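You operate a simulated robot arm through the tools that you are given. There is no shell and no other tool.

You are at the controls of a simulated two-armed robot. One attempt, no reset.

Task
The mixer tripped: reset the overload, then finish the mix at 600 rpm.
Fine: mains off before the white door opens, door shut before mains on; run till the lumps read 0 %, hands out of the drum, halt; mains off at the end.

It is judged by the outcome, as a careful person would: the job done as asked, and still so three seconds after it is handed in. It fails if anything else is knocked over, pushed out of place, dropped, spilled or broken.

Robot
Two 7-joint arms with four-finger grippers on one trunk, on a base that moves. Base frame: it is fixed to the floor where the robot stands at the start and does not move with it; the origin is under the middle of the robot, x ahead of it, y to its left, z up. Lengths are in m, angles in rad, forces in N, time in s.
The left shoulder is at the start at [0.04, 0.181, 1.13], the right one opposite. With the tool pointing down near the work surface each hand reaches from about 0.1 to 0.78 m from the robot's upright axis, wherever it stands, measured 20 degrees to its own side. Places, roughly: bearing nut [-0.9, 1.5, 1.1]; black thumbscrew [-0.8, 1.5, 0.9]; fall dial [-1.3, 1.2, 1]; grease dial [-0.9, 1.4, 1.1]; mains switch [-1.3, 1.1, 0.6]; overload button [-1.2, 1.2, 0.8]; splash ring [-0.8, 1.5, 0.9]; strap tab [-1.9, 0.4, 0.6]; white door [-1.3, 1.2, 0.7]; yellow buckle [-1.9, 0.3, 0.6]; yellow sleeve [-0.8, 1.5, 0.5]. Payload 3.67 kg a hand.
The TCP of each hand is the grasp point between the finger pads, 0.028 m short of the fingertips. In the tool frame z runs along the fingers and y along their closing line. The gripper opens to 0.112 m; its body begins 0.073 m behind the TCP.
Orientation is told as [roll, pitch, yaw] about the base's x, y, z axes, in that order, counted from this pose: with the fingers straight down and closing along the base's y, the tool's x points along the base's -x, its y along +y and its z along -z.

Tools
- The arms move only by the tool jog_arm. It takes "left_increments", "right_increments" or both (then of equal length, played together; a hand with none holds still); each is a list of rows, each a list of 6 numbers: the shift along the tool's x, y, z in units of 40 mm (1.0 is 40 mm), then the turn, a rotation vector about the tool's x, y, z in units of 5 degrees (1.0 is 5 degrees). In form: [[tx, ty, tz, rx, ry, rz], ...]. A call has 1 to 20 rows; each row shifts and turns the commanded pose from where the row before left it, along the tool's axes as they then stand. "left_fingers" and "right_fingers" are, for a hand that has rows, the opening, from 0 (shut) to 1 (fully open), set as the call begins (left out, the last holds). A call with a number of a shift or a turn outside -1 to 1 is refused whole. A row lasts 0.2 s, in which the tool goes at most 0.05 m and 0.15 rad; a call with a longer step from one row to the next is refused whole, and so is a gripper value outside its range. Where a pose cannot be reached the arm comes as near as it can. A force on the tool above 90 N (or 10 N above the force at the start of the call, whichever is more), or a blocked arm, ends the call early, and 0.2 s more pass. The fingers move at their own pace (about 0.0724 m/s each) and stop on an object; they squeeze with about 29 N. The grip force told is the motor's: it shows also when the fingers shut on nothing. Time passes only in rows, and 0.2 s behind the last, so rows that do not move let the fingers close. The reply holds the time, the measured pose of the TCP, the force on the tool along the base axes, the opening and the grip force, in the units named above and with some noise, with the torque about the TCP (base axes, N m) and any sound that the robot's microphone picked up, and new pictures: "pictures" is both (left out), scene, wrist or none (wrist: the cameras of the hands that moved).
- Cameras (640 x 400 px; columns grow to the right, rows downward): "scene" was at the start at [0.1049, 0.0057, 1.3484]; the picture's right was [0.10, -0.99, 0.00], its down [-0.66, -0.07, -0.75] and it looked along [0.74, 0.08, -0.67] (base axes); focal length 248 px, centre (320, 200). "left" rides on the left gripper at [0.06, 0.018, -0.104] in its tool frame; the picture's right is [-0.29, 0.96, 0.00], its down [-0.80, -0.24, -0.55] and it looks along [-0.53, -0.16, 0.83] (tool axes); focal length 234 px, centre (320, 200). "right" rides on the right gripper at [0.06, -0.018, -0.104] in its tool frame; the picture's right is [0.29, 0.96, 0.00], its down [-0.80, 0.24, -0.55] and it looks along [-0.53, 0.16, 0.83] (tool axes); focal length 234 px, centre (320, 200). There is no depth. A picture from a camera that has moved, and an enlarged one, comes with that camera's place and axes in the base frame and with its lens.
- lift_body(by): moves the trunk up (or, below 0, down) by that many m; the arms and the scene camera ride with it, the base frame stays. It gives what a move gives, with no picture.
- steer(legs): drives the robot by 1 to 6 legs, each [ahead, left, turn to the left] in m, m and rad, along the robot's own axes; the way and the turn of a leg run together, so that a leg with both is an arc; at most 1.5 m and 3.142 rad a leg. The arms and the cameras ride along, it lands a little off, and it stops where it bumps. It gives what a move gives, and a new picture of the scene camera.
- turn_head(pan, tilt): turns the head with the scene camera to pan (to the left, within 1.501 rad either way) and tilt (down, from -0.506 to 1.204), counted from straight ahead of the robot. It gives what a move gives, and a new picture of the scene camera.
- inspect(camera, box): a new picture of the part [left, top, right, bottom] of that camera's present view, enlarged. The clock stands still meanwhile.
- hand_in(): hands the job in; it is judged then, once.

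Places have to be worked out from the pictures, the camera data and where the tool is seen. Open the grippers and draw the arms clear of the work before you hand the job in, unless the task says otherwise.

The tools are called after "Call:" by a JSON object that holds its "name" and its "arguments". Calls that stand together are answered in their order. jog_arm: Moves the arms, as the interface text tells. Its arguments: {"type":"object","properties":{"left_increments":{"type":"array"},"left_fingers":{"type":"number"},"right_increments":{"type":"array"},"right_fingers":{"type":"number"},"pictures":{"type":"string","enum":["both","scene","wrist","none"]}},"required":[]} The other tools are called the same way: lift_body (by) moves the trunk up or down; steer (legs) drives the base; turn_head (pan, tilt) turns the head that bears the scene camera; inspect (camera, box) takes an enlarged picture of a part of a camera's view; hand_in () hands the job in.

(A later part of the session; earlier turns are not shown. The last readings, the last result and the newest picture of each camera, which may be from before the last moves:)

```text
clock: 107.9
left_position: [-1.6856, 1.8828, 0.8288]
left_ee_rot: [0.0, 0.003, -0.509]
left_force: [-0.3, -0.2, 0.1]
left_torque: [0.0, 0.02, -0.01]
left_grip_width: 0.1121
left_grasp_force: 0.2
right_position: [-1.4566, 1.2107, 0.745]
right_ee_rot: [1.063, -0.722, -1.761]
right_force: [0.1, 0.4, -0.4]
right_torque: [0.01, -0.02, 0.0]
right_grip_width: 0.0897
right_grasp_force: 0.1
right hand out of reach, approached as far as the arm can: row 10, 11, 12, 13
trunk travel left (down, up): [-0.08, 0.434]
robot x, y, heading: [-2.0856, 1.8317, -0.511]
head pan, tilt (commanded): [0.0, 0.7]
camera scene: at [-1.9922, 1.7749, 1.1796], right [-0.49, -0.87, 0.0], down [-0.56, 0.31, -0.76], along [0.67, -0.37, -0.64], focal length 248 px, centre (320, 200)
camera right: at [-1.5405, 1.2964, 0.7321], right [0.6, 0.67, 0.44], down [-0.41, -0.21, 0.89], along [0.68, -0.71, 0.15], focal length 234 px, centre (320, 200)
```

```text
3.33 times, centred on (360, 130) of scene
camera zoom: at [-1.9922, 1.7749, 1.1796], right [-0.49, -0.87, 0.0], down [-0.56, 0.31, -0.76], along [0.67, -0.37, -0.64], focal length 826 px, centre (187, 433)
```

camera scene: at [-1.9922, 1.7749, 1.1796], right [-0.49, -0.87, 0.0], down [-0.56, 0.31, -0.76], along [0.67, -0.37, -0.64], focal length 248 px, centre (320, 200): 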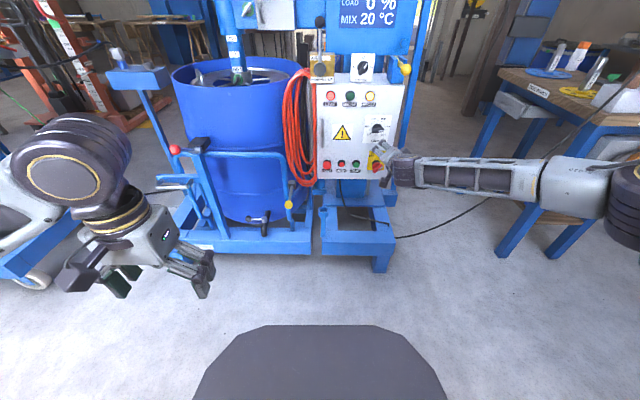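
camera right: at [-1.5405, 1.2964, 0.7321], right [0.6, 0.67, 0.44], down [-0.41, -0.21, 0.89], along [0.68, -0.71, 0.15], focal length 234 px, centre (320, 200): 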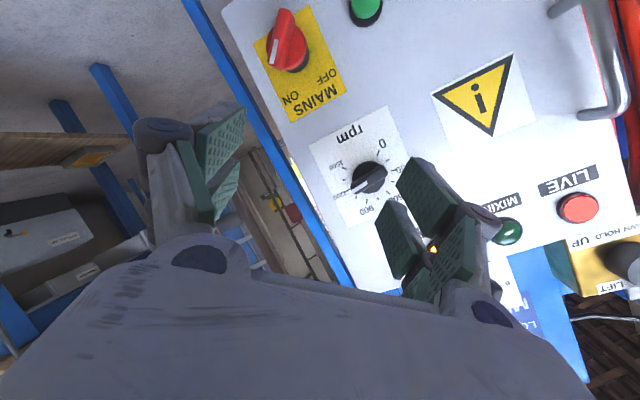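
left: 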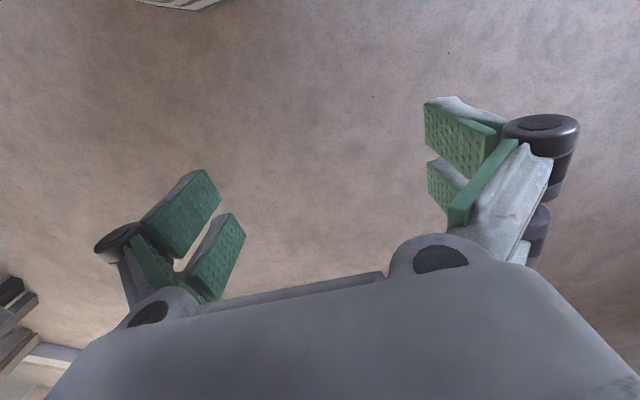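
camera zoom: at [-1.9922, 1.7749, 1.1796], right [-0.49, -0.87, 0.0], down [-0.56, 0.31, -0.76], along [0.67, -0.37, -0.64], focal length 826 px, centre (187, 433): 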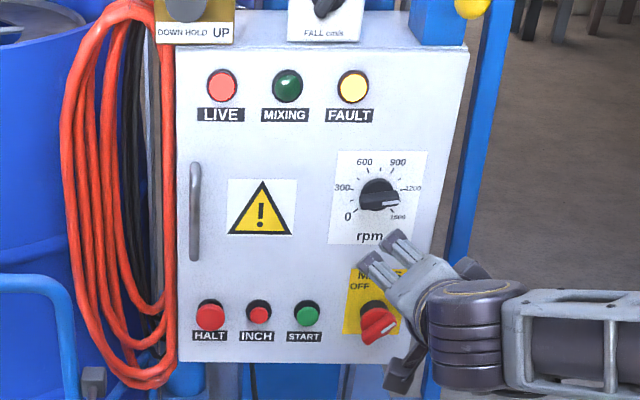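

The mains pointer (white mark) is at ON, 45° right of up; I judge the bar's centre at about 0.96 m ahead, 0.235 m right, z≈0.627 in my robot frame. I relax the pitch 5° and move to a pre-grasp 5 cm short of it along the tool axis.

Call:
{"name": "jog_arm", "arguments": {"right_increments": [[0, 0, 0, 0.7, 0.7, 0], [0.282, -0.315, 0.703, 0, 0, 0], [0.282, -0.315, 0.703, 0, 0, 0], [0.282, -0.315, 0.703, 0, 0, 0]], "right_fingers": 0.6}}

Call:
{"name": "inspect", "arguments": {"camera": "right", "box": [160, 0, 480, 200]}}

Call:
{"name": "inspect", "arguments": {"camera": "scene", "box": [320, 110, 420, 210]}}

```text
clock: 108.9
left_position: [-1.6873, 1.8819, 0.8289]
left_ee_rot: [-0.001, 0.006, -0.51]
left_force: [0.9, 0.2, -0.6]
left_torque: [0.03, 0.01, 0.0]
left_grip_width: 0.1121
left_grasp_force: 0.0
right_position: [-1.4114, 1.1794, 0.661]
right_ee_rot: [0.957, -0.69, -1.691]
right_force: [-0.1, -0.8, 0.0]
right_torque: [-0.01, -0.01, 0.0]
right_grip_width: 0.0672
right_grasp_force: 0.1
trunk travel left (down, up): [-0.08, 0.434]
robot x, y, heading: [-2.0851, 1.8264, -0.509]
head pan, tilt (commanded): [0.0, 0.7]
camera scene: at [-1.9916, 1.7744, 1.1795], right [-0.49, -0.87, 0.0], down [-0.56, 0.31, -0.76], along [0.67, -0.37, -0.64], focal length 248 px, centre (320, 200)
camera right: at [-1.4961, 1.2662, 0.6581], right [0.64, 0.65, 0.42], down [-0.35, -0.25, 0.91], along [0.69, -0.72, 0.07], focal length 234 px, centre (320, 200)
```

scene: 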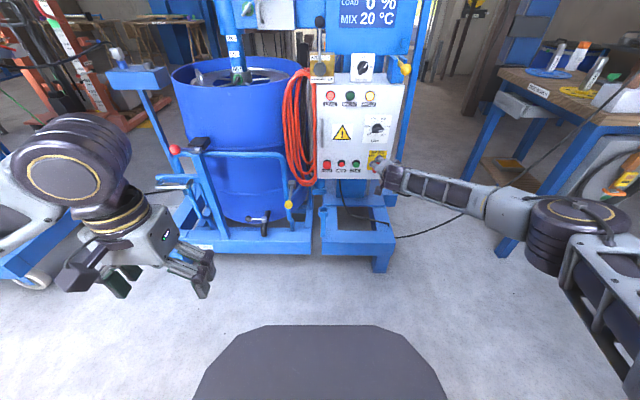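
right: 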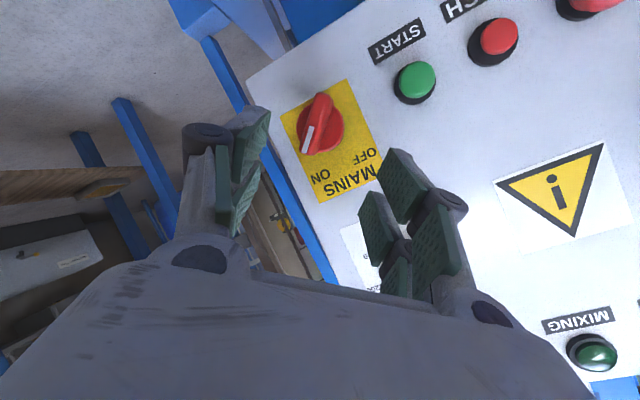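

```text
2.00 times, centred on (320, 100) of right
camera zoom: at [-1.4961, 1.2662, 0.6581], right [0.64, 0.65, 0.42], down [-0.35, -0.25, 0.91], along [0.69, -0.72, 0.07], focal length 468 px, centre (320, 400)
```

zoom: 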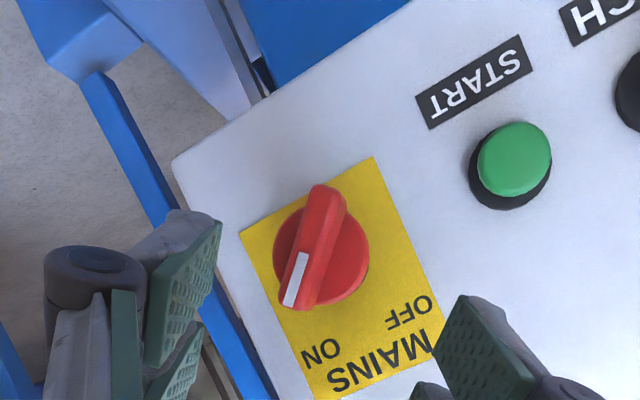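

```text
4.00 times, centred on (370, 160) of scene
camera zoom: at [-1.9916, 1.7744, 1.1795], right [-0.49, -0.87, 0.0], down [-0.56, 0.31, -0.76], along [0.67, -0.37, -0.64], focal length 992 px, centre (120, 360)
```

zoom: 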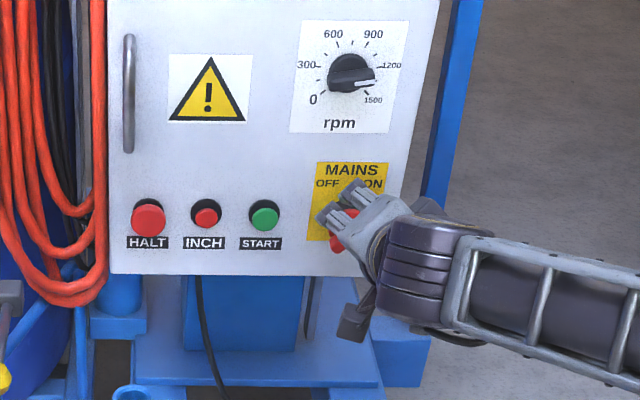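

Two wrist views triangulate the bar's front to 0.975 m ahead, 0.235 m right, z≈0.615, with the disc face at 0.987. I advance 6.4 cm along the tool with a small correction and then close on the bar.

Call:
{"name": "jog_arm", "arguments": {"right_increments": [[0.06, -0.02, 0.53, 0, 0, 0], [0.06, -0.02, 0.53, 0, 0, 0], [0.06, -0.02, 0.53, 0, 0, 0]], "right_fingers": 0.6}}

Call:
{"name": "inspect", "arguments": {"camera": "right", "box": [200, 60, 440, 260]}}

```text
clock: 109.7
left_position: [-1.6843, 1.885, 0.8283]
left_ee_rot: [-0.003, 0.006, -0.51]
left_force: [0.0, 1.0, -0.9]
left_torque: [-0.06, 0.04, 0.01]
left_grip_width: 0.112
left_grasp_force: 0.0
right_position: [-1.3696, 1.15, 0.6298]
right_ee_rot: [0.959, -0.697, -1.702]
right_force: [-4.3, -9.7, 3.7]
right_torque: [0.5, 0.1, 0.75]
right_grip_width: 0.0674
right_grasp_force: 0.0
right hand out of reach, approached as far as the arm can: row 3
trunk travel left (down, up): [-0.08, 0.434]
robot x, y, heading: [-2.0832, 1.8269, -0.506]
head pan, tilt (commanded): [0.0, 0.7]
camera scene: at [-1.9901, 1.7778, 1.1795], right [-0.49, -0.87, 0.0], down [-0.56, 0.31, -0.76], along [0.67, -0.37, -0.64], focal length 248 px, centre (320, 200)
camera right: at [-1.4546, 1.2358, 0.6259], right [0.64, 0.65, 0.42], down [-0.35, -0.24, 0.91], along [0.68, -0.73, 0.07], focal length 234 px, centre (320, 200)
```

scene: 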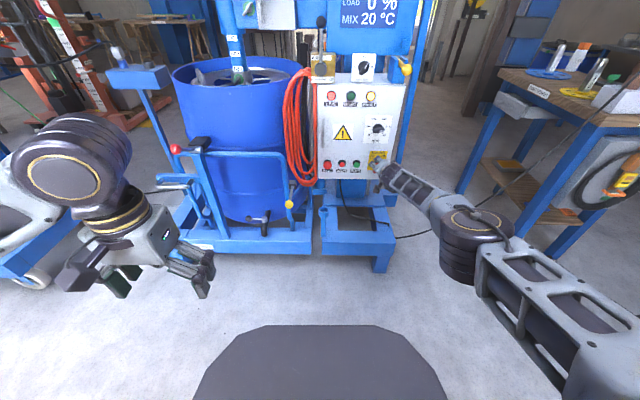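
right: 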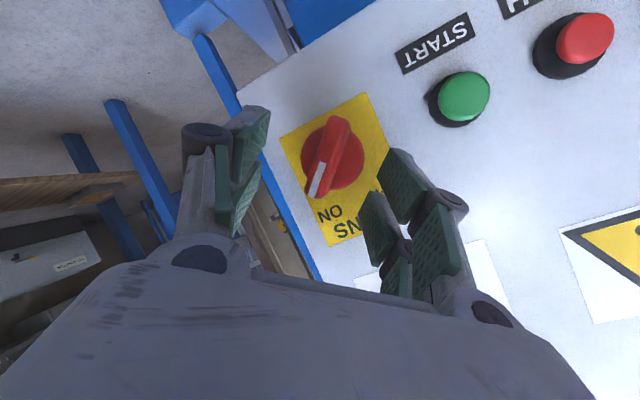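

```text
2.00 times, centred on (320, 160) of right
camera zoom: at [-1.4546, 1.2358, 0.6259], right [0.64, 0.65, 0.42], down [-0.35, -0.24, 0.91], along [0.68, -0.73, 0.07], focal length 468 px, centre (320, 280)
```

zoom: 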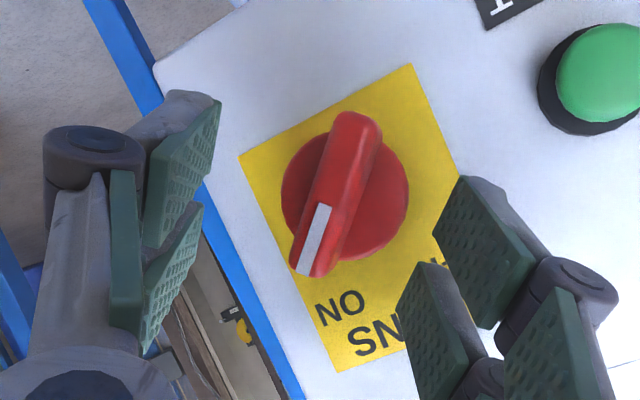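

The bar lies between the finger pads (projected and seen positions agree within 1-2 mm), but a side force of ~10 N shows. I hold still a moment to re-read it before closing.

Call:
{"name": "jog_arm", "arguments": {"right_increments": [[0, 0, 0, 0, 0, 0], [0, 0, 0, 0, 0, 0]], "pictures": "none"}}

Call:
{"name": "inspect", "arguments": {"camera": "right", "box": [320, 60, 560, 260]}}

Call:
{"name": "inspect", "arguments": {"camera": "scene", "box": [340, 110, 480, 250]}}

```text
clock: 110.3
left_position: [-1.6866, 1.8817, 0.8298]
left_ee_rot: [0.0, 0.004, -0.509]
left_force: [0.1, 0.4, -0.5]
left_torque: [0.02, 0.01, -0.01]
left_grip_width: 0.112
left_grasp_force: 0.1
right_position: [-1.3675, 1.1547, 0.6265]
right_ee_rot: [0.957, -0.688, -1.694]
right_force: [-0.4, -0.8, -0.3]
right_torque: [-0.01, 0.0, 0.02]
right_grip_width: 0.0673
right_grasp_force: 0.0
trunk travel left (down, up): [-0.08, 0.434]
robot x, y, heading: [-2.0862, 1.8297, -0.507]
head pan, tilt (commanded): [0.0, 0.7]
```

```text
2.00 times, centred on (440, 160) of right
camera zoom: at [-1.4536, 1.2403, 0.6238], right [0.63, 0.65, 0.42], down [-0.35, -0.25, 0.9], along [0.69, -0.72, 0.07], focal length 468 px, centre (80, 280)
```

zoom: 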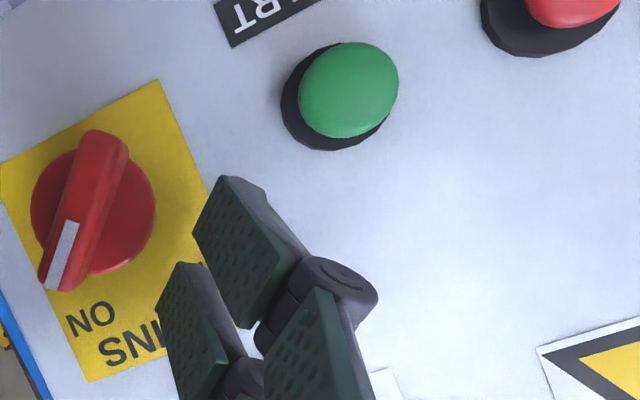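

```text
2.86 times, centred on (410, 180) of scene
camera zoom: at [-1.9924, 1.7746, 1.1796], right [-0.49, -0.87, 0.0], down [-0.56, 0.31, -0.76], along [0.67, -0.37, -0.64], focal length 708 px, centre (63, 257)
```

zoom: 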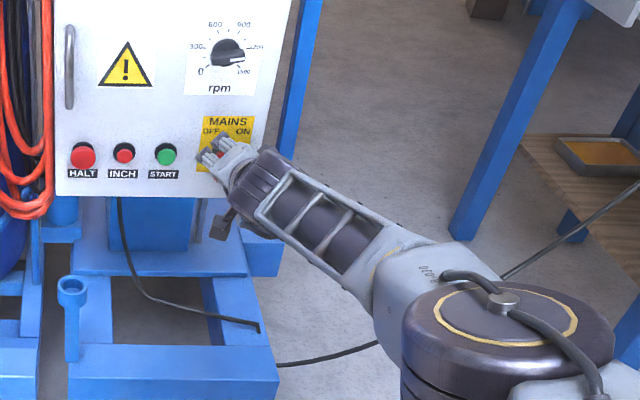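

The force was only transient (now ~0) and the bar is centred between the pads. I go 6 mm deeper and close on the bar.

Call:
{"name": "jog_arm", "arguments": {"right_increments": [[0, 0, 0.15, 0, 0, 0]], "pictures": "none"}}

Call:
{"name": "jog_arm", "arguments": {"right_increments": [[0, 0, 0, 0, 0, 0], [0, 0, 0, 0, 0, 0], [0, 0, 0, 0, 0, 0], [0, 0, 0, 0, 0, 0]], "right_fingers": 0.0}}

Call:
{"name": "inspect", "arguments": {"camera": "right", "box": [200, 60, 440, 210]}}

```text
clock: 110.7
left_position: [-1.6863, 1.8828, 0.8291]
left_ee_rot: [-0.001, 0.001, -0.509]
left_force: [0.1, -0.4, -0.1]
left_torque: [0.01, 0.02, -0.01]
left_grip_width: 0.1121
left_grasp_force: 0.0
right_position: [-1.3684, 1.1547, 0.627]
right_ee_rot: [0.959, -0.691, -1.693]
right_force: [0.3, 0.5, -0.3]
right_torque: [0.02, 0.0, -0.02]
right_grip_width: 0.0671
right_grasp_force: 0.0
right hand out of reach, approached as far as the arm can: row 1
trunk travel left (down, up): [-0.08, 0.434]
robot x, y, heading: [-2.0828, 1.8316, -0.509]
head pan, tilt (commanded): [0.0, 0.7]
```

```text
clock: 111.7
left_position: [-1.6868, 1.8832, 0.8289]
left_ee_rot: [0.0, 0.002, -0.511]
left_force: [0.3, -0.9, 0.1]
left_torque: [-0.02, 0.0, 0.01]
left_grip_width: 0.112
left_grasp_force: 0.0
right_position: [-1.3703, 1.1551, 0.6258]
right_ee_rot: [0.956, -0.691, -1.692]
right_force: [-20.7, 10.8, 1.0]
right_torque: [-0.47, -0.57, 0.15]
right_grip_width: 0.0174
right_grasp_force: 44.6
trunk travel left (down, up): [-0.08, 0.434]
robot x, y, heading: [-2.0871, 1.8313, -0.505]
head pan, tilt (commanded): [0.0, 0.7]
camera scene: at [-1.9941, 1.7758, 1.1798], right [-0.49, -0.87, 0.0], down [-0.56, 0.31, -0.77], along [0.67, -0.37, -0.64], focal length 248 px, centre (320, 200)
camera right: at [-1.4552, 1.2408, 0.6241], right [0.64, 0.65, 0.42], down [-0.35, -0.25, 0.91], along [0.69, -0.72, 0.07], focal length 234 px, centre (320, 200)
```

scene: 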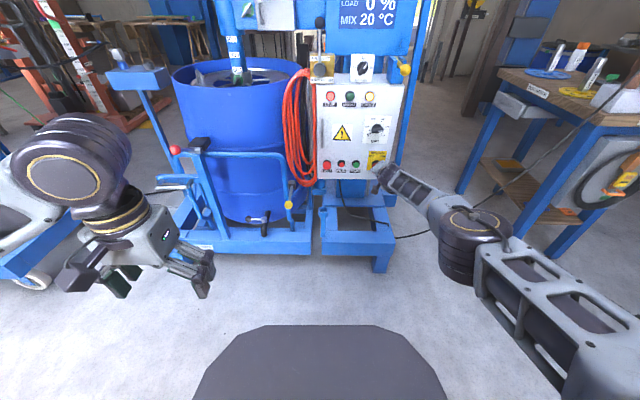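
right: 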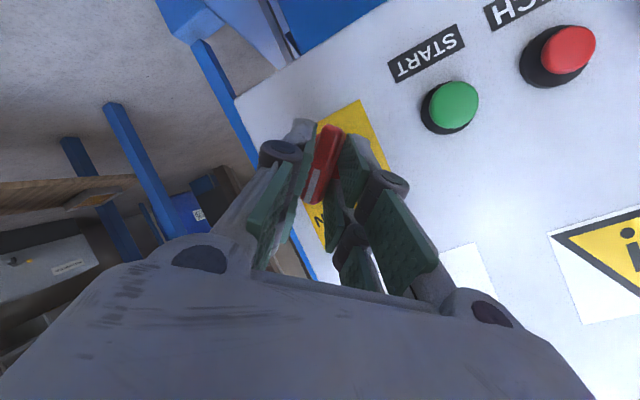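

```text
2.67 times, centred on (320, 135) of right
camera zoom: at [-1.4552, 1.2408, 0.6241], right [0.64, 0.65, 0.42], down [-0.35, -0.25, 0.91], along [0.69, -0.72, 0.07], focal length 624 px, centre (320, 373)
```

zoom: 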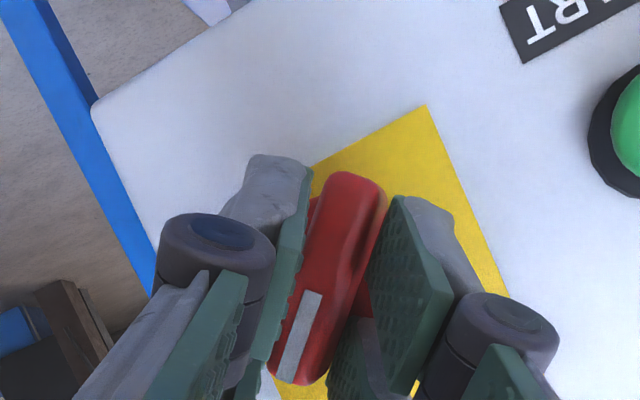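

The pads hold the bar (width 17 mm) with about 23 N push against the disc. I ease back 3 mm and start turning anticlockwise (tool roll −), first half.

Call:
{"name": "jog_arm", "arguments": {"right_increments": [[0, 0, -0.08, 0, 0, 0], [0, 0, 0, 0, 0, -1], [0, 0, 0, 0, 0, -1], [0, 0, 0, 0, 0, -1], [0, 0, 0, 0, 0, -1], [0, 0, 0, 0, 0, -1], [0, 0, 0, 0, 0, -1], [0, 0, 0, 0, 0, -1], [0, 0, 0, 0, 0, -1], [0, 0, 0, 0, 0, -1]]}}

Call:
{"name": "inspect", "arguments": {"camera": "right", "box": [200, 60, 440, 210]}}

```text
clock: 113.9
left_position: [-1.6855, 1.8829, 0.8302]
left_ee_rot: [-0.001, 0.003, -0.506]
left_force: [-0.1, -0.6, -0.1]
left_torque: [-0.01, 0.01, 0.0]
left_grip_width: 0.1121
left_grasp_force: 0.1
right_position: [-1.3694, 1.1574, 0.6293]
right_ee_rot: [-0.015, -1.112, -0.527]
right_force: [-10.4, 1.3, -2.2]
right_torque: [-0.12, -0.16, -0.25]
right_grip_width: 0.0132
right_grasp_force: 45.1
trunk travel left (down, up): [-0.08, 0.434]
robot x, y, heading: [-2.0894, 1.8275, -0.511]
head pan, tilt (commanded): [0.0, 0.7]
camera scene: at [-1.9926, 1.7749, 1.1797], right [-0.49, -0.87, 0.0], down [-0.56, 0.31, -0.77], along [0.67, -0.37, -0.64], focal length 248 px, centre (320, 200)
camera right: at [-1.4821, 1.2028, 0.6219], right [0.38, 0.89, -0.26], down [0.0, 0.28, 0.96], along [0.92, -0.37, 0.11], focal length 234 px, centre (320, 200)
```

scene: 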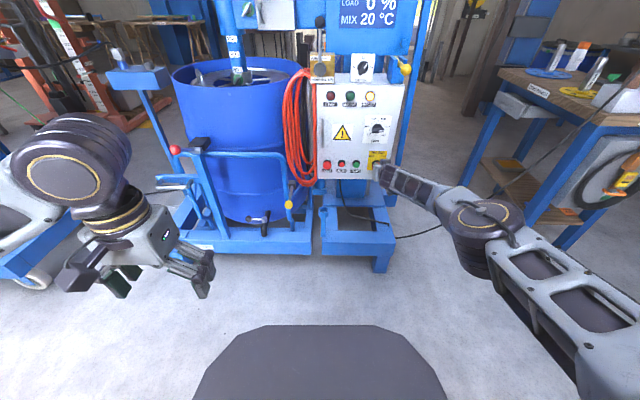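
right: 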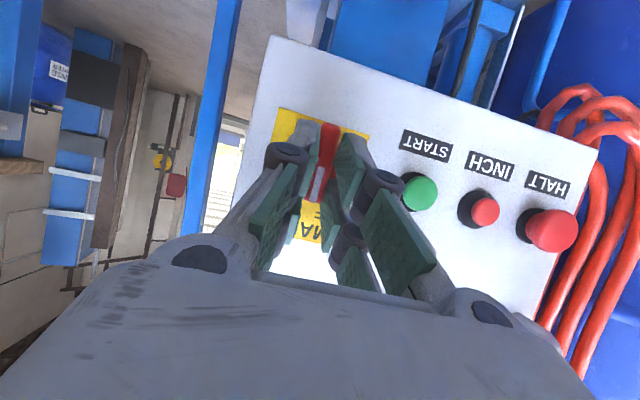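

```text
2.67 times, centred on (320, 135) of right
camera zoom: at [-1.4821, 1.2028, 0.6219], right [0.38, 0.89, -0.26], down [0.0, 0.28, 0.96], along [0.92, -0.37, 0.11], focal length 624 px, centre (320, 373)
```

zoom: 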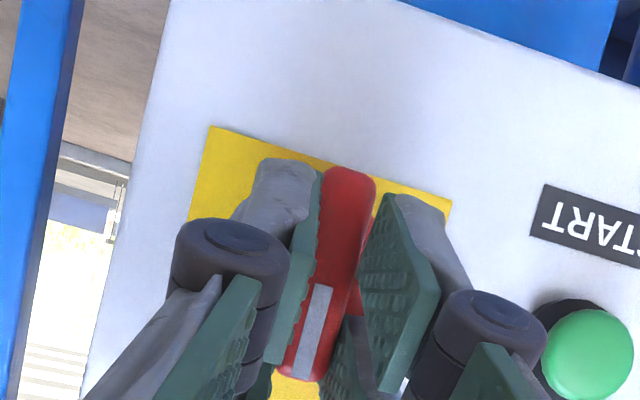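

The bar turns along with the hand (now about vertical). I continue the other 45° to OFF.

Call:
{"name": "jog_arm", "arguments": {"right_increments": [[0, 0, 0, 0, 0, -1], [0, 0, 0, 0, 0, -1], [0, 0, 0, 0, 0, -1], [0, 0, 0, 0, 0, -1], [0, 0, 0, 0, 0, -1], [0, 0, 0, 0, 0, -1], [0, 0, 0, 0, 0, -1], [0, 0, 0, 0, 0, -1], [0, 0, 0, 0, 0, -1]]}}

Call:
{"name": "inspect", "arguments": {"camera": "right", "box": [200, 60, 440, 210]}}

Call:
{"name": "inspect", "arguments": {"camera": "scene", "box": [300, 70, 420, 190]}}

```text
clock: 115.9
left_position: [-1.6871, 1.8832, 0.8299]
left_ee_rot: [0.001, 0.004, -0.51]
left_force: [-0.1, -0.4, -0.1]
left_torque: [0.0, -0.01, 0.0]
left_grip_width: 0.112
left_grasp_force: 0.1
right_position: [-1.371, 1.1563, 0.6279]
right_ee_rot: [-0.963, -0.68, 0.617]
right_force: [-12.9, 5.3, 0.3]
right_torque: [0.19, 0.31, -1.27]
right_grip_width: 0.0172
right_grasp_force: 45.3
trunk travel left (down, up): [-0.08, 0.434]
robot x, y, heading: [-2.0868, 1.8278, -0.504]
head pan, tilt (commanded): [0.0, 0.7]
camera scene: at [-1.9932, 1.7753, 1.1797], right [-0.49, -0.87, 0.0], down [-0.56, 0.31, -0.77], along [0.67, -0.37, -0.64], focal length 248 px, centre (320, 200)
camera right: at [-1.4904, 1.1641, 0.6487], right [-0.09, 0.6, -0.79], down [0.1, 0.8, 0.59], along [0.99, -0.03, -0.14], focal length 234 px, centre (320, 200)
```

scene: 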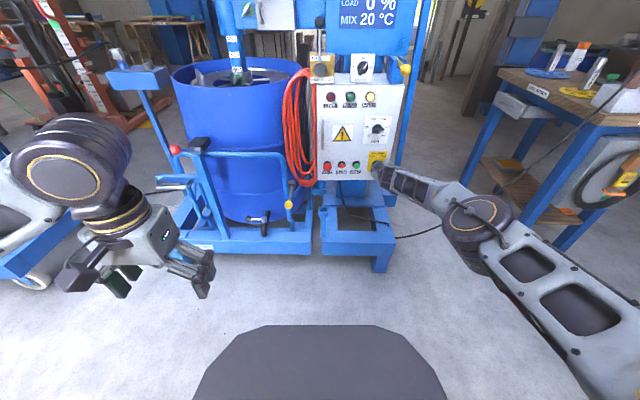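
right: 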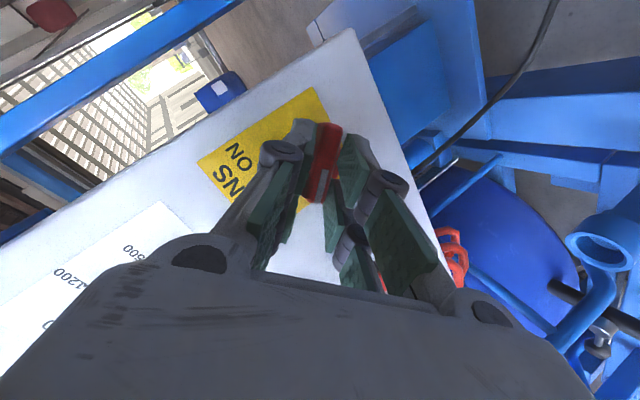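

```text
2.67 times, centred on (320, 135) of right
camera zoom: at [-1.4904, 1.1641, 0.6487], right [-0.09, 0.6, -0.79], down [0.1, 0.8, 0.59], along [0.99, -0.03, -0.14], focal length 624 px, centre (320, 373)
```

zoom: 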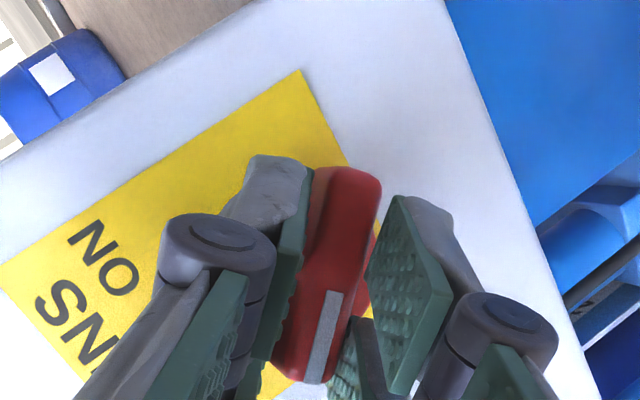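

```text
3.33 times, centred on (360, 130) of scene
camera zoom: at [-1.9932, 1.7753, 1.1797], right [-0.49, -0.87, 0.0], down [-0.56, 0.31, -0.77], along [0.67, -0.37, -0.64], focal length 826 px, centre (187, 433)
```

zoom: 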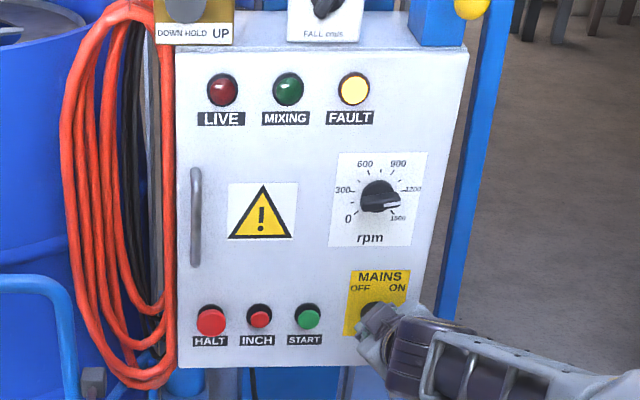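

LIVE is dark: the mains is off. I open the fingers and draw back along the tool to check the knob.

Call:
{"name": "jog_arm", "arguments": {"right_increments": [[0, 0, 0, 0, 0, 0], [0, 0, 0, 0, 0, 0], [0, 0, -0.5, 0, 0, 0], [0, 0, -0.7, 0, 0, 0], [0, 0, -0.7, 0, 0, 0], [0, 0, -0.5, 0, 0, 0]], "right_fingers": 0.6}}

Call:
{"name": "inspect", "arguments": {"camera": "right", "box": [160, 0, 480, 200]}}

```text
clock: 117.3
left_position: [-1.6861, 1.8829, 0.8287]
left_ee_rot: [0.0, 0.003, -0.508]
left_force: [0.0, -0.4, -0.5]
left_torque: [0.02, -0.01, -0.01]
left_grip_width: 0.1121
left_grasp_force: 0.1
right_position: [-1.4438, 1.2019, 0.6701]
right_ee_rot: [-0.962, -0.683, 0.613]
right_force: [0.4, 0.2, 0.9]
right_torque: [-0.02, -0.01, -0.02]
right_grip_width: 0.0673
right_grasp_force: 0.1
trunk travel left (down, up): [-0.08, 0.434]
robot x, y, heading: [-2.0855, 1.824, -0.51]
head pan, tilt (commanded): [0.0, 0.7]
camera scene: at [-1.9925, 1.775, 1.1796], right [-0.49, -0.87, 0.0], down [-0.56, 0.31, -0.76], along [0.67, -0.37, -0.64], focal length 248 px, centre (320, 200)
camera right: at [-1.5628, 1.2082, 0.6905], right [-0.09, 0.6, -0.79], down [0.1, 0.8, 0.6], along [0.99, -0.03, -0.14], focal length 234 px, centre (320, 200)
```

scene: 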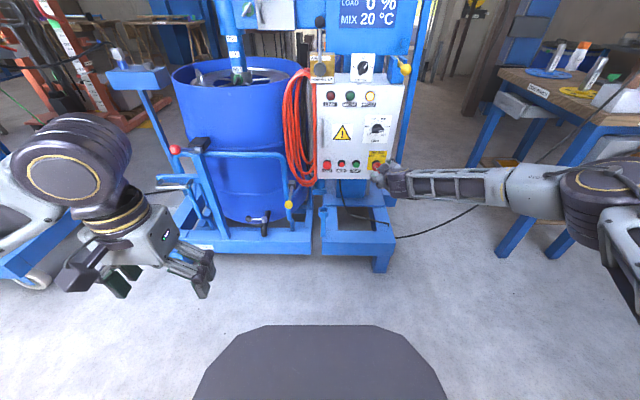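
right: 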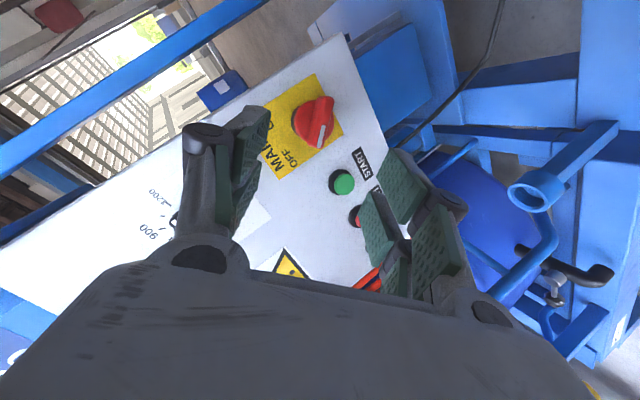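

```text
2.00 times, centred on (320, 100) of right
camera zoom: at [-1.5628, 1.2082, 0.6905], right [-0.09, 0.6, -0.79], down [0.1, 0.8, 0.6], along [0.99, -0.03, -0.14], focal length 468 px, centre (320, 400)
```

zoom: 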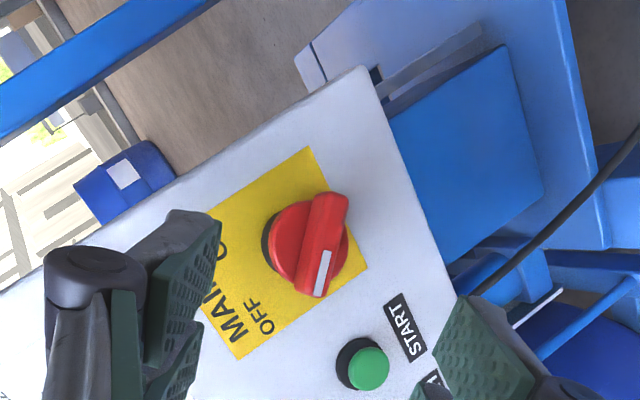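

The pointer is clearly at OFF. While mains is off I'll preset the rpm dial with the same hand: I roll the tool up to +100° so the closing line is across the rpm bar, and rise toward it.

Call:
{"name": "jog_arm", "arguments": {"right_increments": [[0, 0, 0, 0, 0, 1], [0, 0, 0, 0, 0, 1], [0, 0, 0, 0, 0, 1], [0, 0, 0, 0, 0, 1], [0, 0, 0, 0, 0, 1], [0, 0, 0, 0, 0, 1], [0, 0, 0, 0, 0, 1], [0, 0, 0, 0, 0, 1], [0, 0, 0, 0, 0, 1], [0, 0, 0, 0, 0, 1], [0, 0, 0, 0, 0, 1], [0, 0, 0, 0, 0, 1], [0, 0, 0, 0, 0, 1], [0, 0, 0, 0, 0, 1], [0, 0, 0, 0, 0, 1], [0, 0, 0, 0, 0, 1], [0, 0, 0, 0, 0, 1], [0, 0, 0, 0, 0, 1], [0, 0, 0, 0, 0, 1], [0, 0, 0, 0, 0, 1]], "pictures": "none"}}

Call:
{"name": "jog_arm", "arguments": {"right_increments": [[0, 0, 0, 0, 0, 1], [0, 0, 0, 0, 0, 1], [0, 0, 0, 0, 0, 1], [0, 0, 0, 0, 0, 1], [0, 0, 0, 0, 0, 1], [0, 0, 0, 0, 0, 1], [0, 0, 0, 0, 0, 1], [0, 0, 0, 0, 0, 1], [0, 0, 0, 0, 0, 1], [0.19, 0.74, -0.38, 0, 0, 0], [0.19, 0.74, -0.38, 0, 0, 0], [0.19, 0.74, -0.38, 0, 0, 0], [0.19, 0.74, -0.38, 0, 0, 0], [0.19, 0.74, -0.38, 0, 0, 0]]}}

```text
clock: 121.5
left_position: [-1.6872, 1.8824, 0.8285]
left_ee_rot: [0.0, 0.004, -0.508]
left_force: [-1.1, 0.4, 1.0]
left_torque: [0.02, 0.02, 0.01]
left_grip_width: 0.112
left_grasp_force: 0.0
right_position: [-1.4425, 1.2002, 0.6703]
right_ee_rot: [1.027, -0.543, -1.809]
right_force: [-0.3, -0.7, -0.5]
right_torque: [0.01, 0.01, -0.01]
right_grip_width: 0.0674
right_grasp_force: 0.1
trunk travel left (down, up): [-0.08, 0.434]
robot x, y, heading: [-2.0847, 1.8297, -0.51]
head pan, tilt (commanded): [0.0, 0.7]
```

```text
clock: 124.5
left_position: [-1.6871, 1.8836, 0.8293]
left_ee_rot: [-0.001, 0.004, -0.51]
left_force: [0.1, 1.1, 0.4]
left_torque: [0.02, -0.02, 0.0]
left_grip_width: 0.112
left_grasp_force: 0.1
right_position: [-1.4385, 1.2124, 0.8397]
right_ee_rot: [1.104, 0.151, -2.19]
right_force: [1.5, -0.6, -0.1]
right_torque: [-0.01, -0.02, 0.0]
right_grip_width: 0.0673
right_grasp_force: 0.1
trunk travel left (down, up): [-0.08, 0.434]
robot x, y, heading: [-2.0847, 1.8285, -0.507]
head pan, tilt (commanded): [0.0, 0.7]
camera scene: at [-1.9925, 1.7753, 1.1797], right [-0.49, -0.87, 0.0], down [-0.56, 0.31, -0.77], along [0.67, -0.37, -0.64], focal length 248 px, centre (320, 200)
camera right: at [-1.4897, 1.3147, 0.8802], right [0.44, -0.12, 0.89], down [-0.81, -0.47, 0.34], along [0.38, -0.87, -0.31], focal length 234 px, centre (320, 200)
```

scene: 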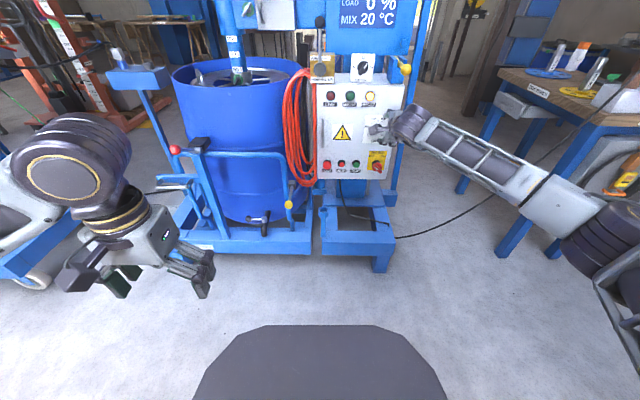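
right: 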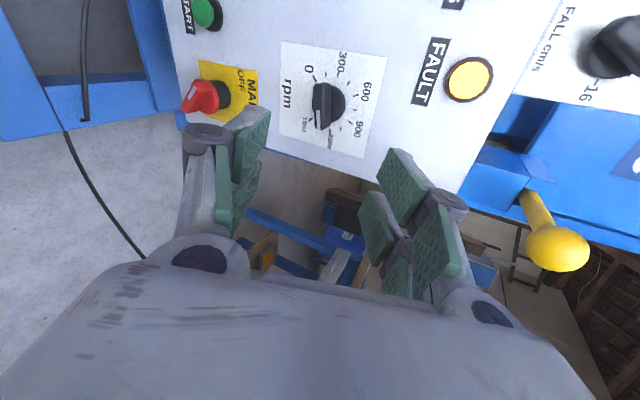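

The tool reached +100° roll without trouble and the rpm dial is in view. I enlarge it for position and angle.

Call:
{"name": "inspect", "arguments": {"camera": "right", "box": [260, 30, 420, 170]}}

Call:
{"name": "inspect", "arguments": {"camera": "scene", "box": [320, 80, 420, 180]}}

```text
2.86 times, centred on (340, 100) of right
camera zoom: at [-1.4897, 1.3147, 0.8802], right [0.44, -0.12, 0.89], down [-0.81, -0.47, 0.34], along [0.38, -0.87, -0.31], focal length 669 px, centre (263, 486)
```

zoom: 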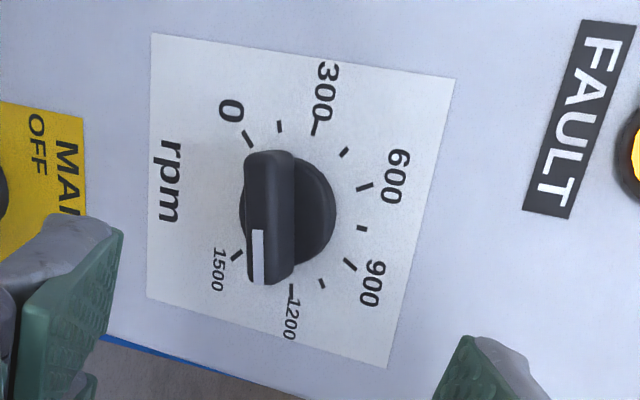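

```text
4.00 times, centred on (370, 130) of scene
camera zoom: at [-1.9925, 1.7753, 1.1797], right [-0.49, -0.87, 0.0], down [-0.56, 0.31, -0.77], along [0.67, -0.37, -0.64], focal length 992 px, centre (120, 480)
```

zoom: 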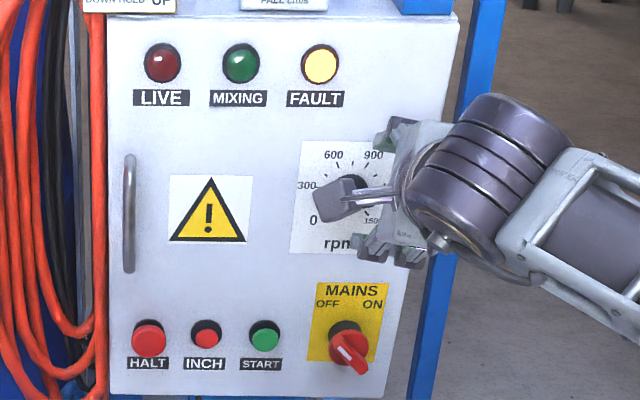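

The pointer now reads about 1200; the knob axis triangulates to 0.216 m right, z≈0.775, bar front 0.996 m ahead. To keep the arm off its limit I drive the base 6 cm forward first (tips stay ~4.5 cm short), then roll to +80°.

Call:
{"name": "steer", "arguments": {"legs": [[0.06, 0, 0]]}}

Call:
{"name": "jog_arm", "arguments": {"right_increments": [[0, 0, 0, 0, 0, -1], [0, 0, 0, 0, 0, -1], [0, 0, 0, 0, 0, -1], [0, 0, 0, 0, 0, -1]], "right_fingers": 0.4}}

Call:
{"name": "inspect", "arguments": {"camera": "right", "box": [240, 30, 440, 180]}}

```text
clock: 125.5
left_position: [-1.6334, 1.8537, 0.8279]
left_ee_rot: [0.001, 0.005, -0.511]
left_force: [0.2, -0.8, -0.2]
left_torque: [0.04, 0.04, 0.02]
left_grip_width: 0.1118
left_grasp_force: 0.1
right_position: [-1.3873, 1.1817, 0.8365]
right_ee_rot: [1.102, 0.152, -2.19]
right_force: [0.1, -0.5, -0.5]
right_torque: [-0.01, -0.01, -0.01]
right_grip_width: 0.0675
right_grasp_force: 0.0
trunk travel left (down, up): [-0.08, 0.434]
robot x, y, heading: [-2.0329, 1.7996, -0.506]
head pan, tilt (commanded): [0.0, 0.7]
camera scene: at [-1.9387, 1.7449, 1.1794], right [-0.49, -0.87, 0.0], down [-0.56, 0.31, -0.76], along [0.67, -0.37, -0.65], focal length 248 px, centre (320, 200)
```

scene: 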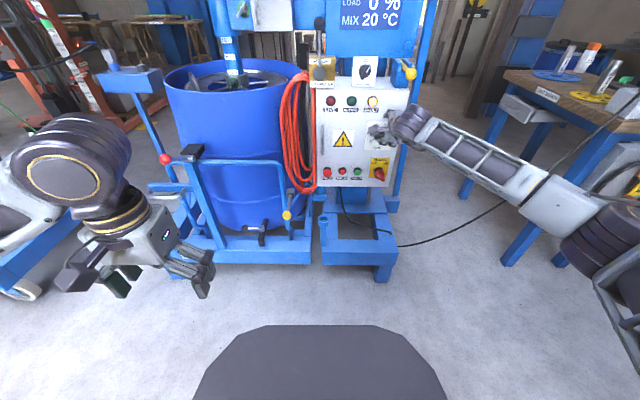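

```text
clock: 126.5
left_position: [-1.6339, 1.8527, 0.8284]
left_ee_rot: [0.0, 0.002, -0.509]
left_force: [-0.1, -0.6, 0.7]
left_torque: [0.01, 0.04, 0.02]
left_grip_width: 0.112
left_grasp_force: 0.1
right_position: [-1.3888, 1.1807, 0.8384]
right_ee_rot: [1.102, -0.164, -2.033]
right_force: [-0.1, -0.3, -0.6]
right_torque: [0.02, 0.03, 0.02]
right_grip_width: 0.0449
right_grasp_force: 0.0
trunk travel left (down, up): [-0.08, 0.434]
robot x, y, heading: [-2.0326, 1.8001, -0.507]
head pan, tilt (commanded): [0.0, 0.7]
camera scene: at [-1.9405, 1.7459, 1.1796], right [-0.49, -0.87, 0.0], down [-0.56, 0.31, -0.76], along [0.67, -0.37, -0.64], focal length 248 px, centre (320, 200)
camera right: at [-1.4495, 1.2843, 0.8605], right [0.57, 0.19, 0.8], down [-0.66, -0.46, 0.59], along [0.48, -0.87, -0.14], focal length 234 px, centre (320, 200)
```

scene: 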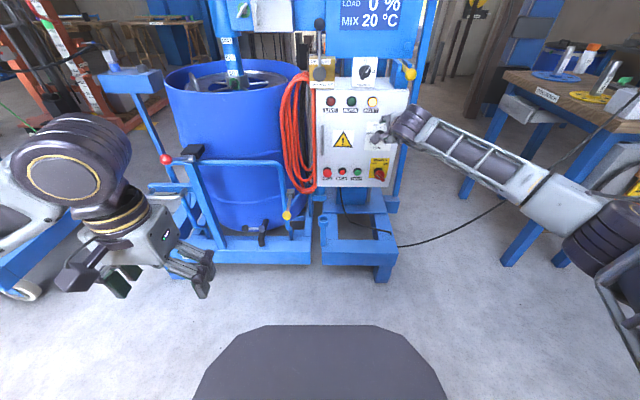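
right: 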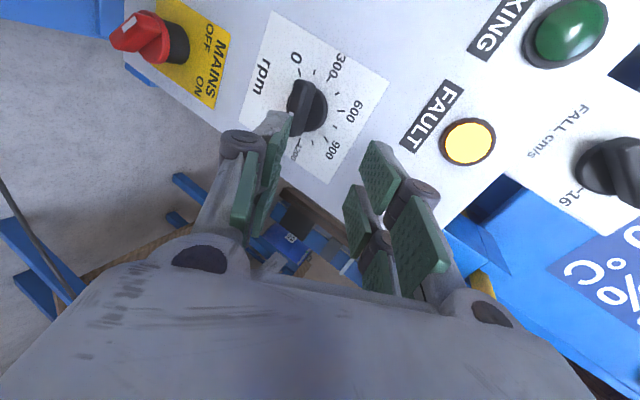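

```text
2.67 times, centred on (340, 105) of right
camera zoom: at [-1.4495, 1.2843, 0.8605], right [0.57, 0.19, 0.8], down [-0.66, -0.46, 0.59], along [0.48, -0.87, -0.14], focal length 624 px, centre (267, 453)
```

zoom: 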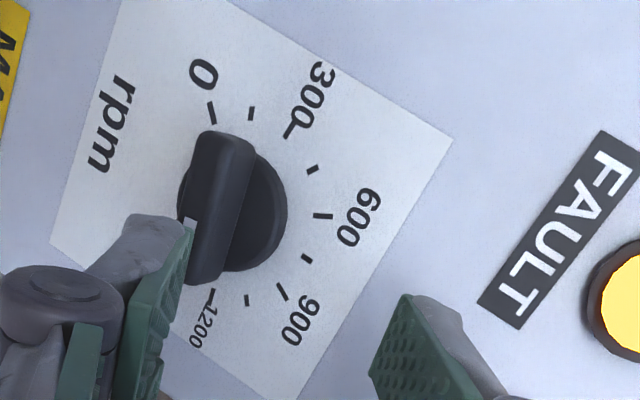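

The refined bar centre is 14 mm along tool x, −19 mm along tool y and 92 mm ahead of the TCP. I align, then advance so the tips pass about 9 mm beside the bar, with the fingers narrowed to 36 mm.

Call:
{"name": "jog_arm", "arguments": {"right_increments": [[0.355, -0.46, 0.6, 0, 0, 0], [0, 0, 0.4, 0, 0, 0], [0, 0, 0.4, 0, 0, 0], [0, 0, 0.35, 0, 0, 0]], "right_fingers": 0.32}}

Call:
{"name": "inspect", "arguments": {"camera": "right", "box": [220, 80, 420, 230]}}

```text
clock: 127.5
left_position: [-1.6333, 1.8533, 0.8295]
left_ee_rot: [0.0, 0.004, -0.509]
left_force: [0.0, -0.4, -1.0]
left_torque: [0.0, 0.02, -0.01]
left_grip_width: 0.1121
left_grasp_force: 0.1
right_position: [-1.3362, 1.1637, 0.7898]
right_ee_rot: [1.102, -0.161, -2.033]
right_force: [0.8, 0.1, 0.1]
right_torque: [0.0, 0.0, 0.04]
right_grip_width: 0.0355
right_grasp_force: 0.1
trunk travel left (down, up): [-0.08, 0.434]
robot x, y, heading: [-2.0312, 1.8023, -0.506]
head pan, tilt (commanded): [0.0, 0.7]
camera scene: at [-1.9402, 1.7459, 1.1796], right [-0.49, -0.87, 0.0], down [-0.56, 0.31, -0.76], along [0.67, -0.37, -0.64], focal length 248 px, centre (320, 200)
camera right: at [-1.3975, 1.2655, 0.811], right [0.57, 0.18, 0.8], down [-0.66, -0.46, 0.59], along [0.48, -0.87, -0.14], focal length 234 px, centre (320, 200)
```

scene: 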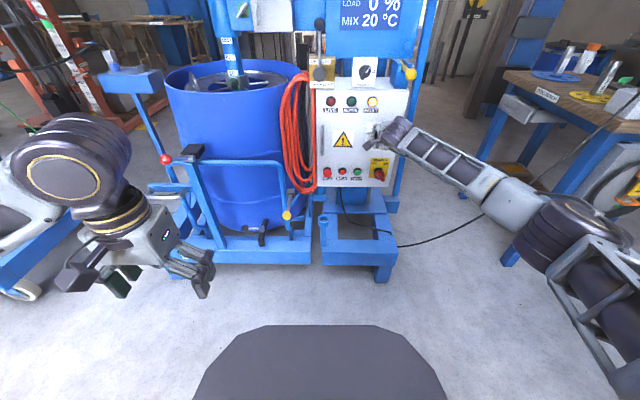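
right: 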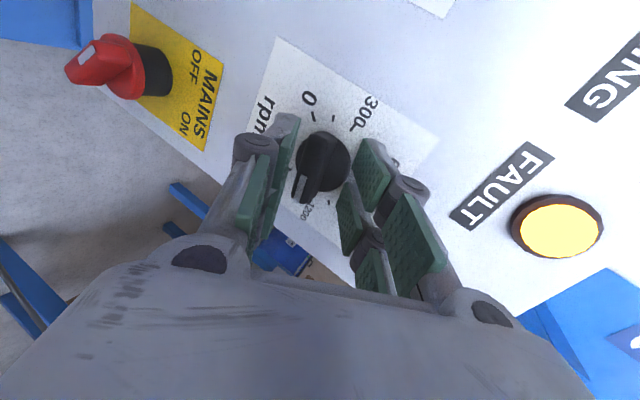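

```text
2.67 times, centred on (320, 155) of right
camera zoom: at [-1.3975, 1.2655, 0.811], right [0.57, 0.18, 0.8], down [-0.66, -0.46, 0.59], along [0.48, -0.87, -0.14], focal length 624 px, centre (320, 320)
```

zoom: 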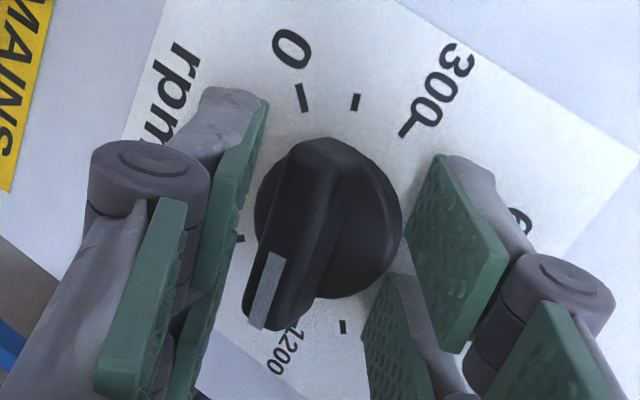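

The bar sits between the pads, slightly nearer the lower one. I shift 4 mm toward it, go 5 mm deeper, then close.

Call:
{"name": "jog_arm", "arguments": {"right_increments": [[0, -0.1, 0.13, 0, 0, 0]], "pictures": "none"}}

Call:
{"name": "jog_arm", "arguments": {"right_increments": [[0, 0, 0, 0, 0, 0], [0, 0, 0, 0, 0, 0], [0, 0, 0, 0, 0, 0]], "right_fingers": 0.0}}

Call:
{"name": "inspect", "arguments": {"camera": "right", "box": [220, 80, 420, 230]}}

```text
clock: 127.9
left_position: [-1.6337, 1.8533, 0.8298]
left_ee_rot: [0.001, 0.001, -0.509]
left_force: [-0.9, -0.2, 0.7]
left_torque: [-0.01, -0.01, 0.02]
left_grip_width: 0.1119
left_grasp_force: 0.1
right_position: [-1.3344, 1.1611, 0.7863]
right_ee_rot: [1.108, -0.161, -2.035]
right_force: [-4.2, 1.6, 5.3]
right_torque: [-0.16, -0.2, -0.1]
right_grip_width: 0.0377
right_grasp_force: 1.4
trunk travel left (down, up): [-0.08, 0.434]
robot x, y, heading: [-2.0333, 1.8029, -0.508]
head pan, tilt (commanded): [0.0, 0.7]
```

```text
clock: 128.7
left_position: [-1.6339, 1.8538, 0.8301]
left_ee_rot: [0.001, 0.001, -0.51]
left_force: [1.0, 0.1, 0.5]
left_torque: [0.02, -0.02, 0.02]
left_grip_width: 0.1121
left_grasp_force: 0.1
right_position: [-1.3348, 1.1612, 0.789]
right_ee_rot: [1.112, -0.16, -2.035]
right_force: [8.3, -9.6, 22.2]
right_torque: [-0.72, -1.06, 0.36]
right_grip_width: 0.0301
right_grasp_force: 45.1
trunk travel left (down, up): [-0.08, 0.434]
robot x, y, heading: [-2.035, 1.7973, -0.513]
head pan, tilt (commanded): [0.0, 0.7]
camera scene: at [-1.9418, 1.747, 1.1799], right [-0.49, -0.87, 0.0], down [-0.56, 0.31, -0.77], along [0.67, -0.37, -0.64], focal length 248 px, centre (320, 200)
camera right: at [-1.3958, 1.2631, 0.8101], right [0.57, 0.19, 0.8], down [-0.67, -0.46, 0.58], along [0.48, -0.87, -0.14], focal length 234 px, centre (320, 200)
```

scene: 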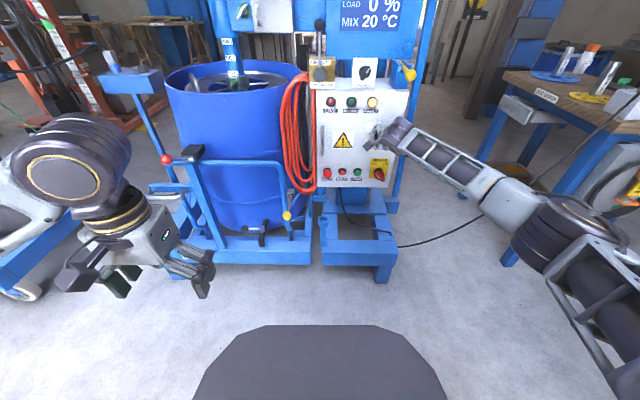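
right: 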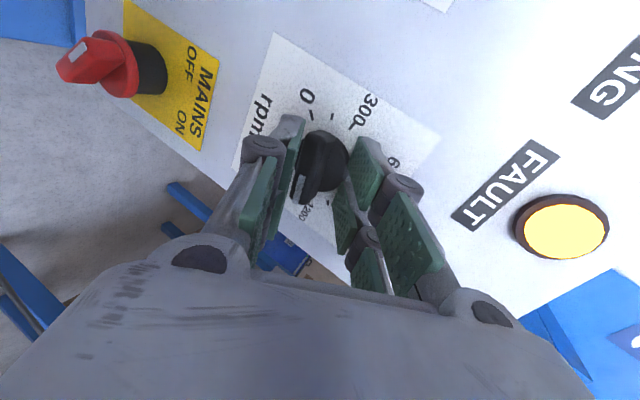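

```text
2.67 times, centred on (320, 155) of right
camera zoom: at [-1.3958, 1.2631, 0.8101], right [0.57, 0.19, 0.8], down [-0.67, -0.46, 0.58], along [0.48, -0.87, -0.14], focal length 624 px, centre (320, 320)
```

zoom: 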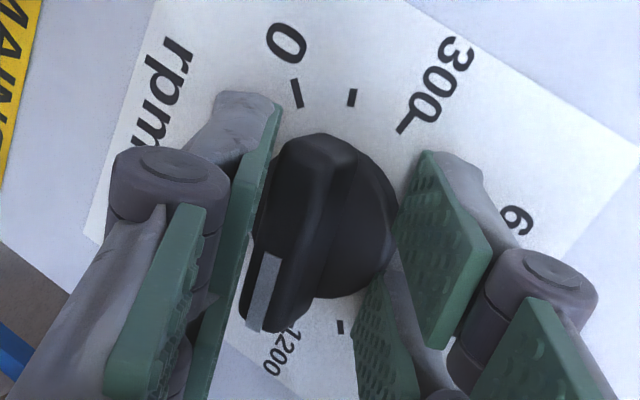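

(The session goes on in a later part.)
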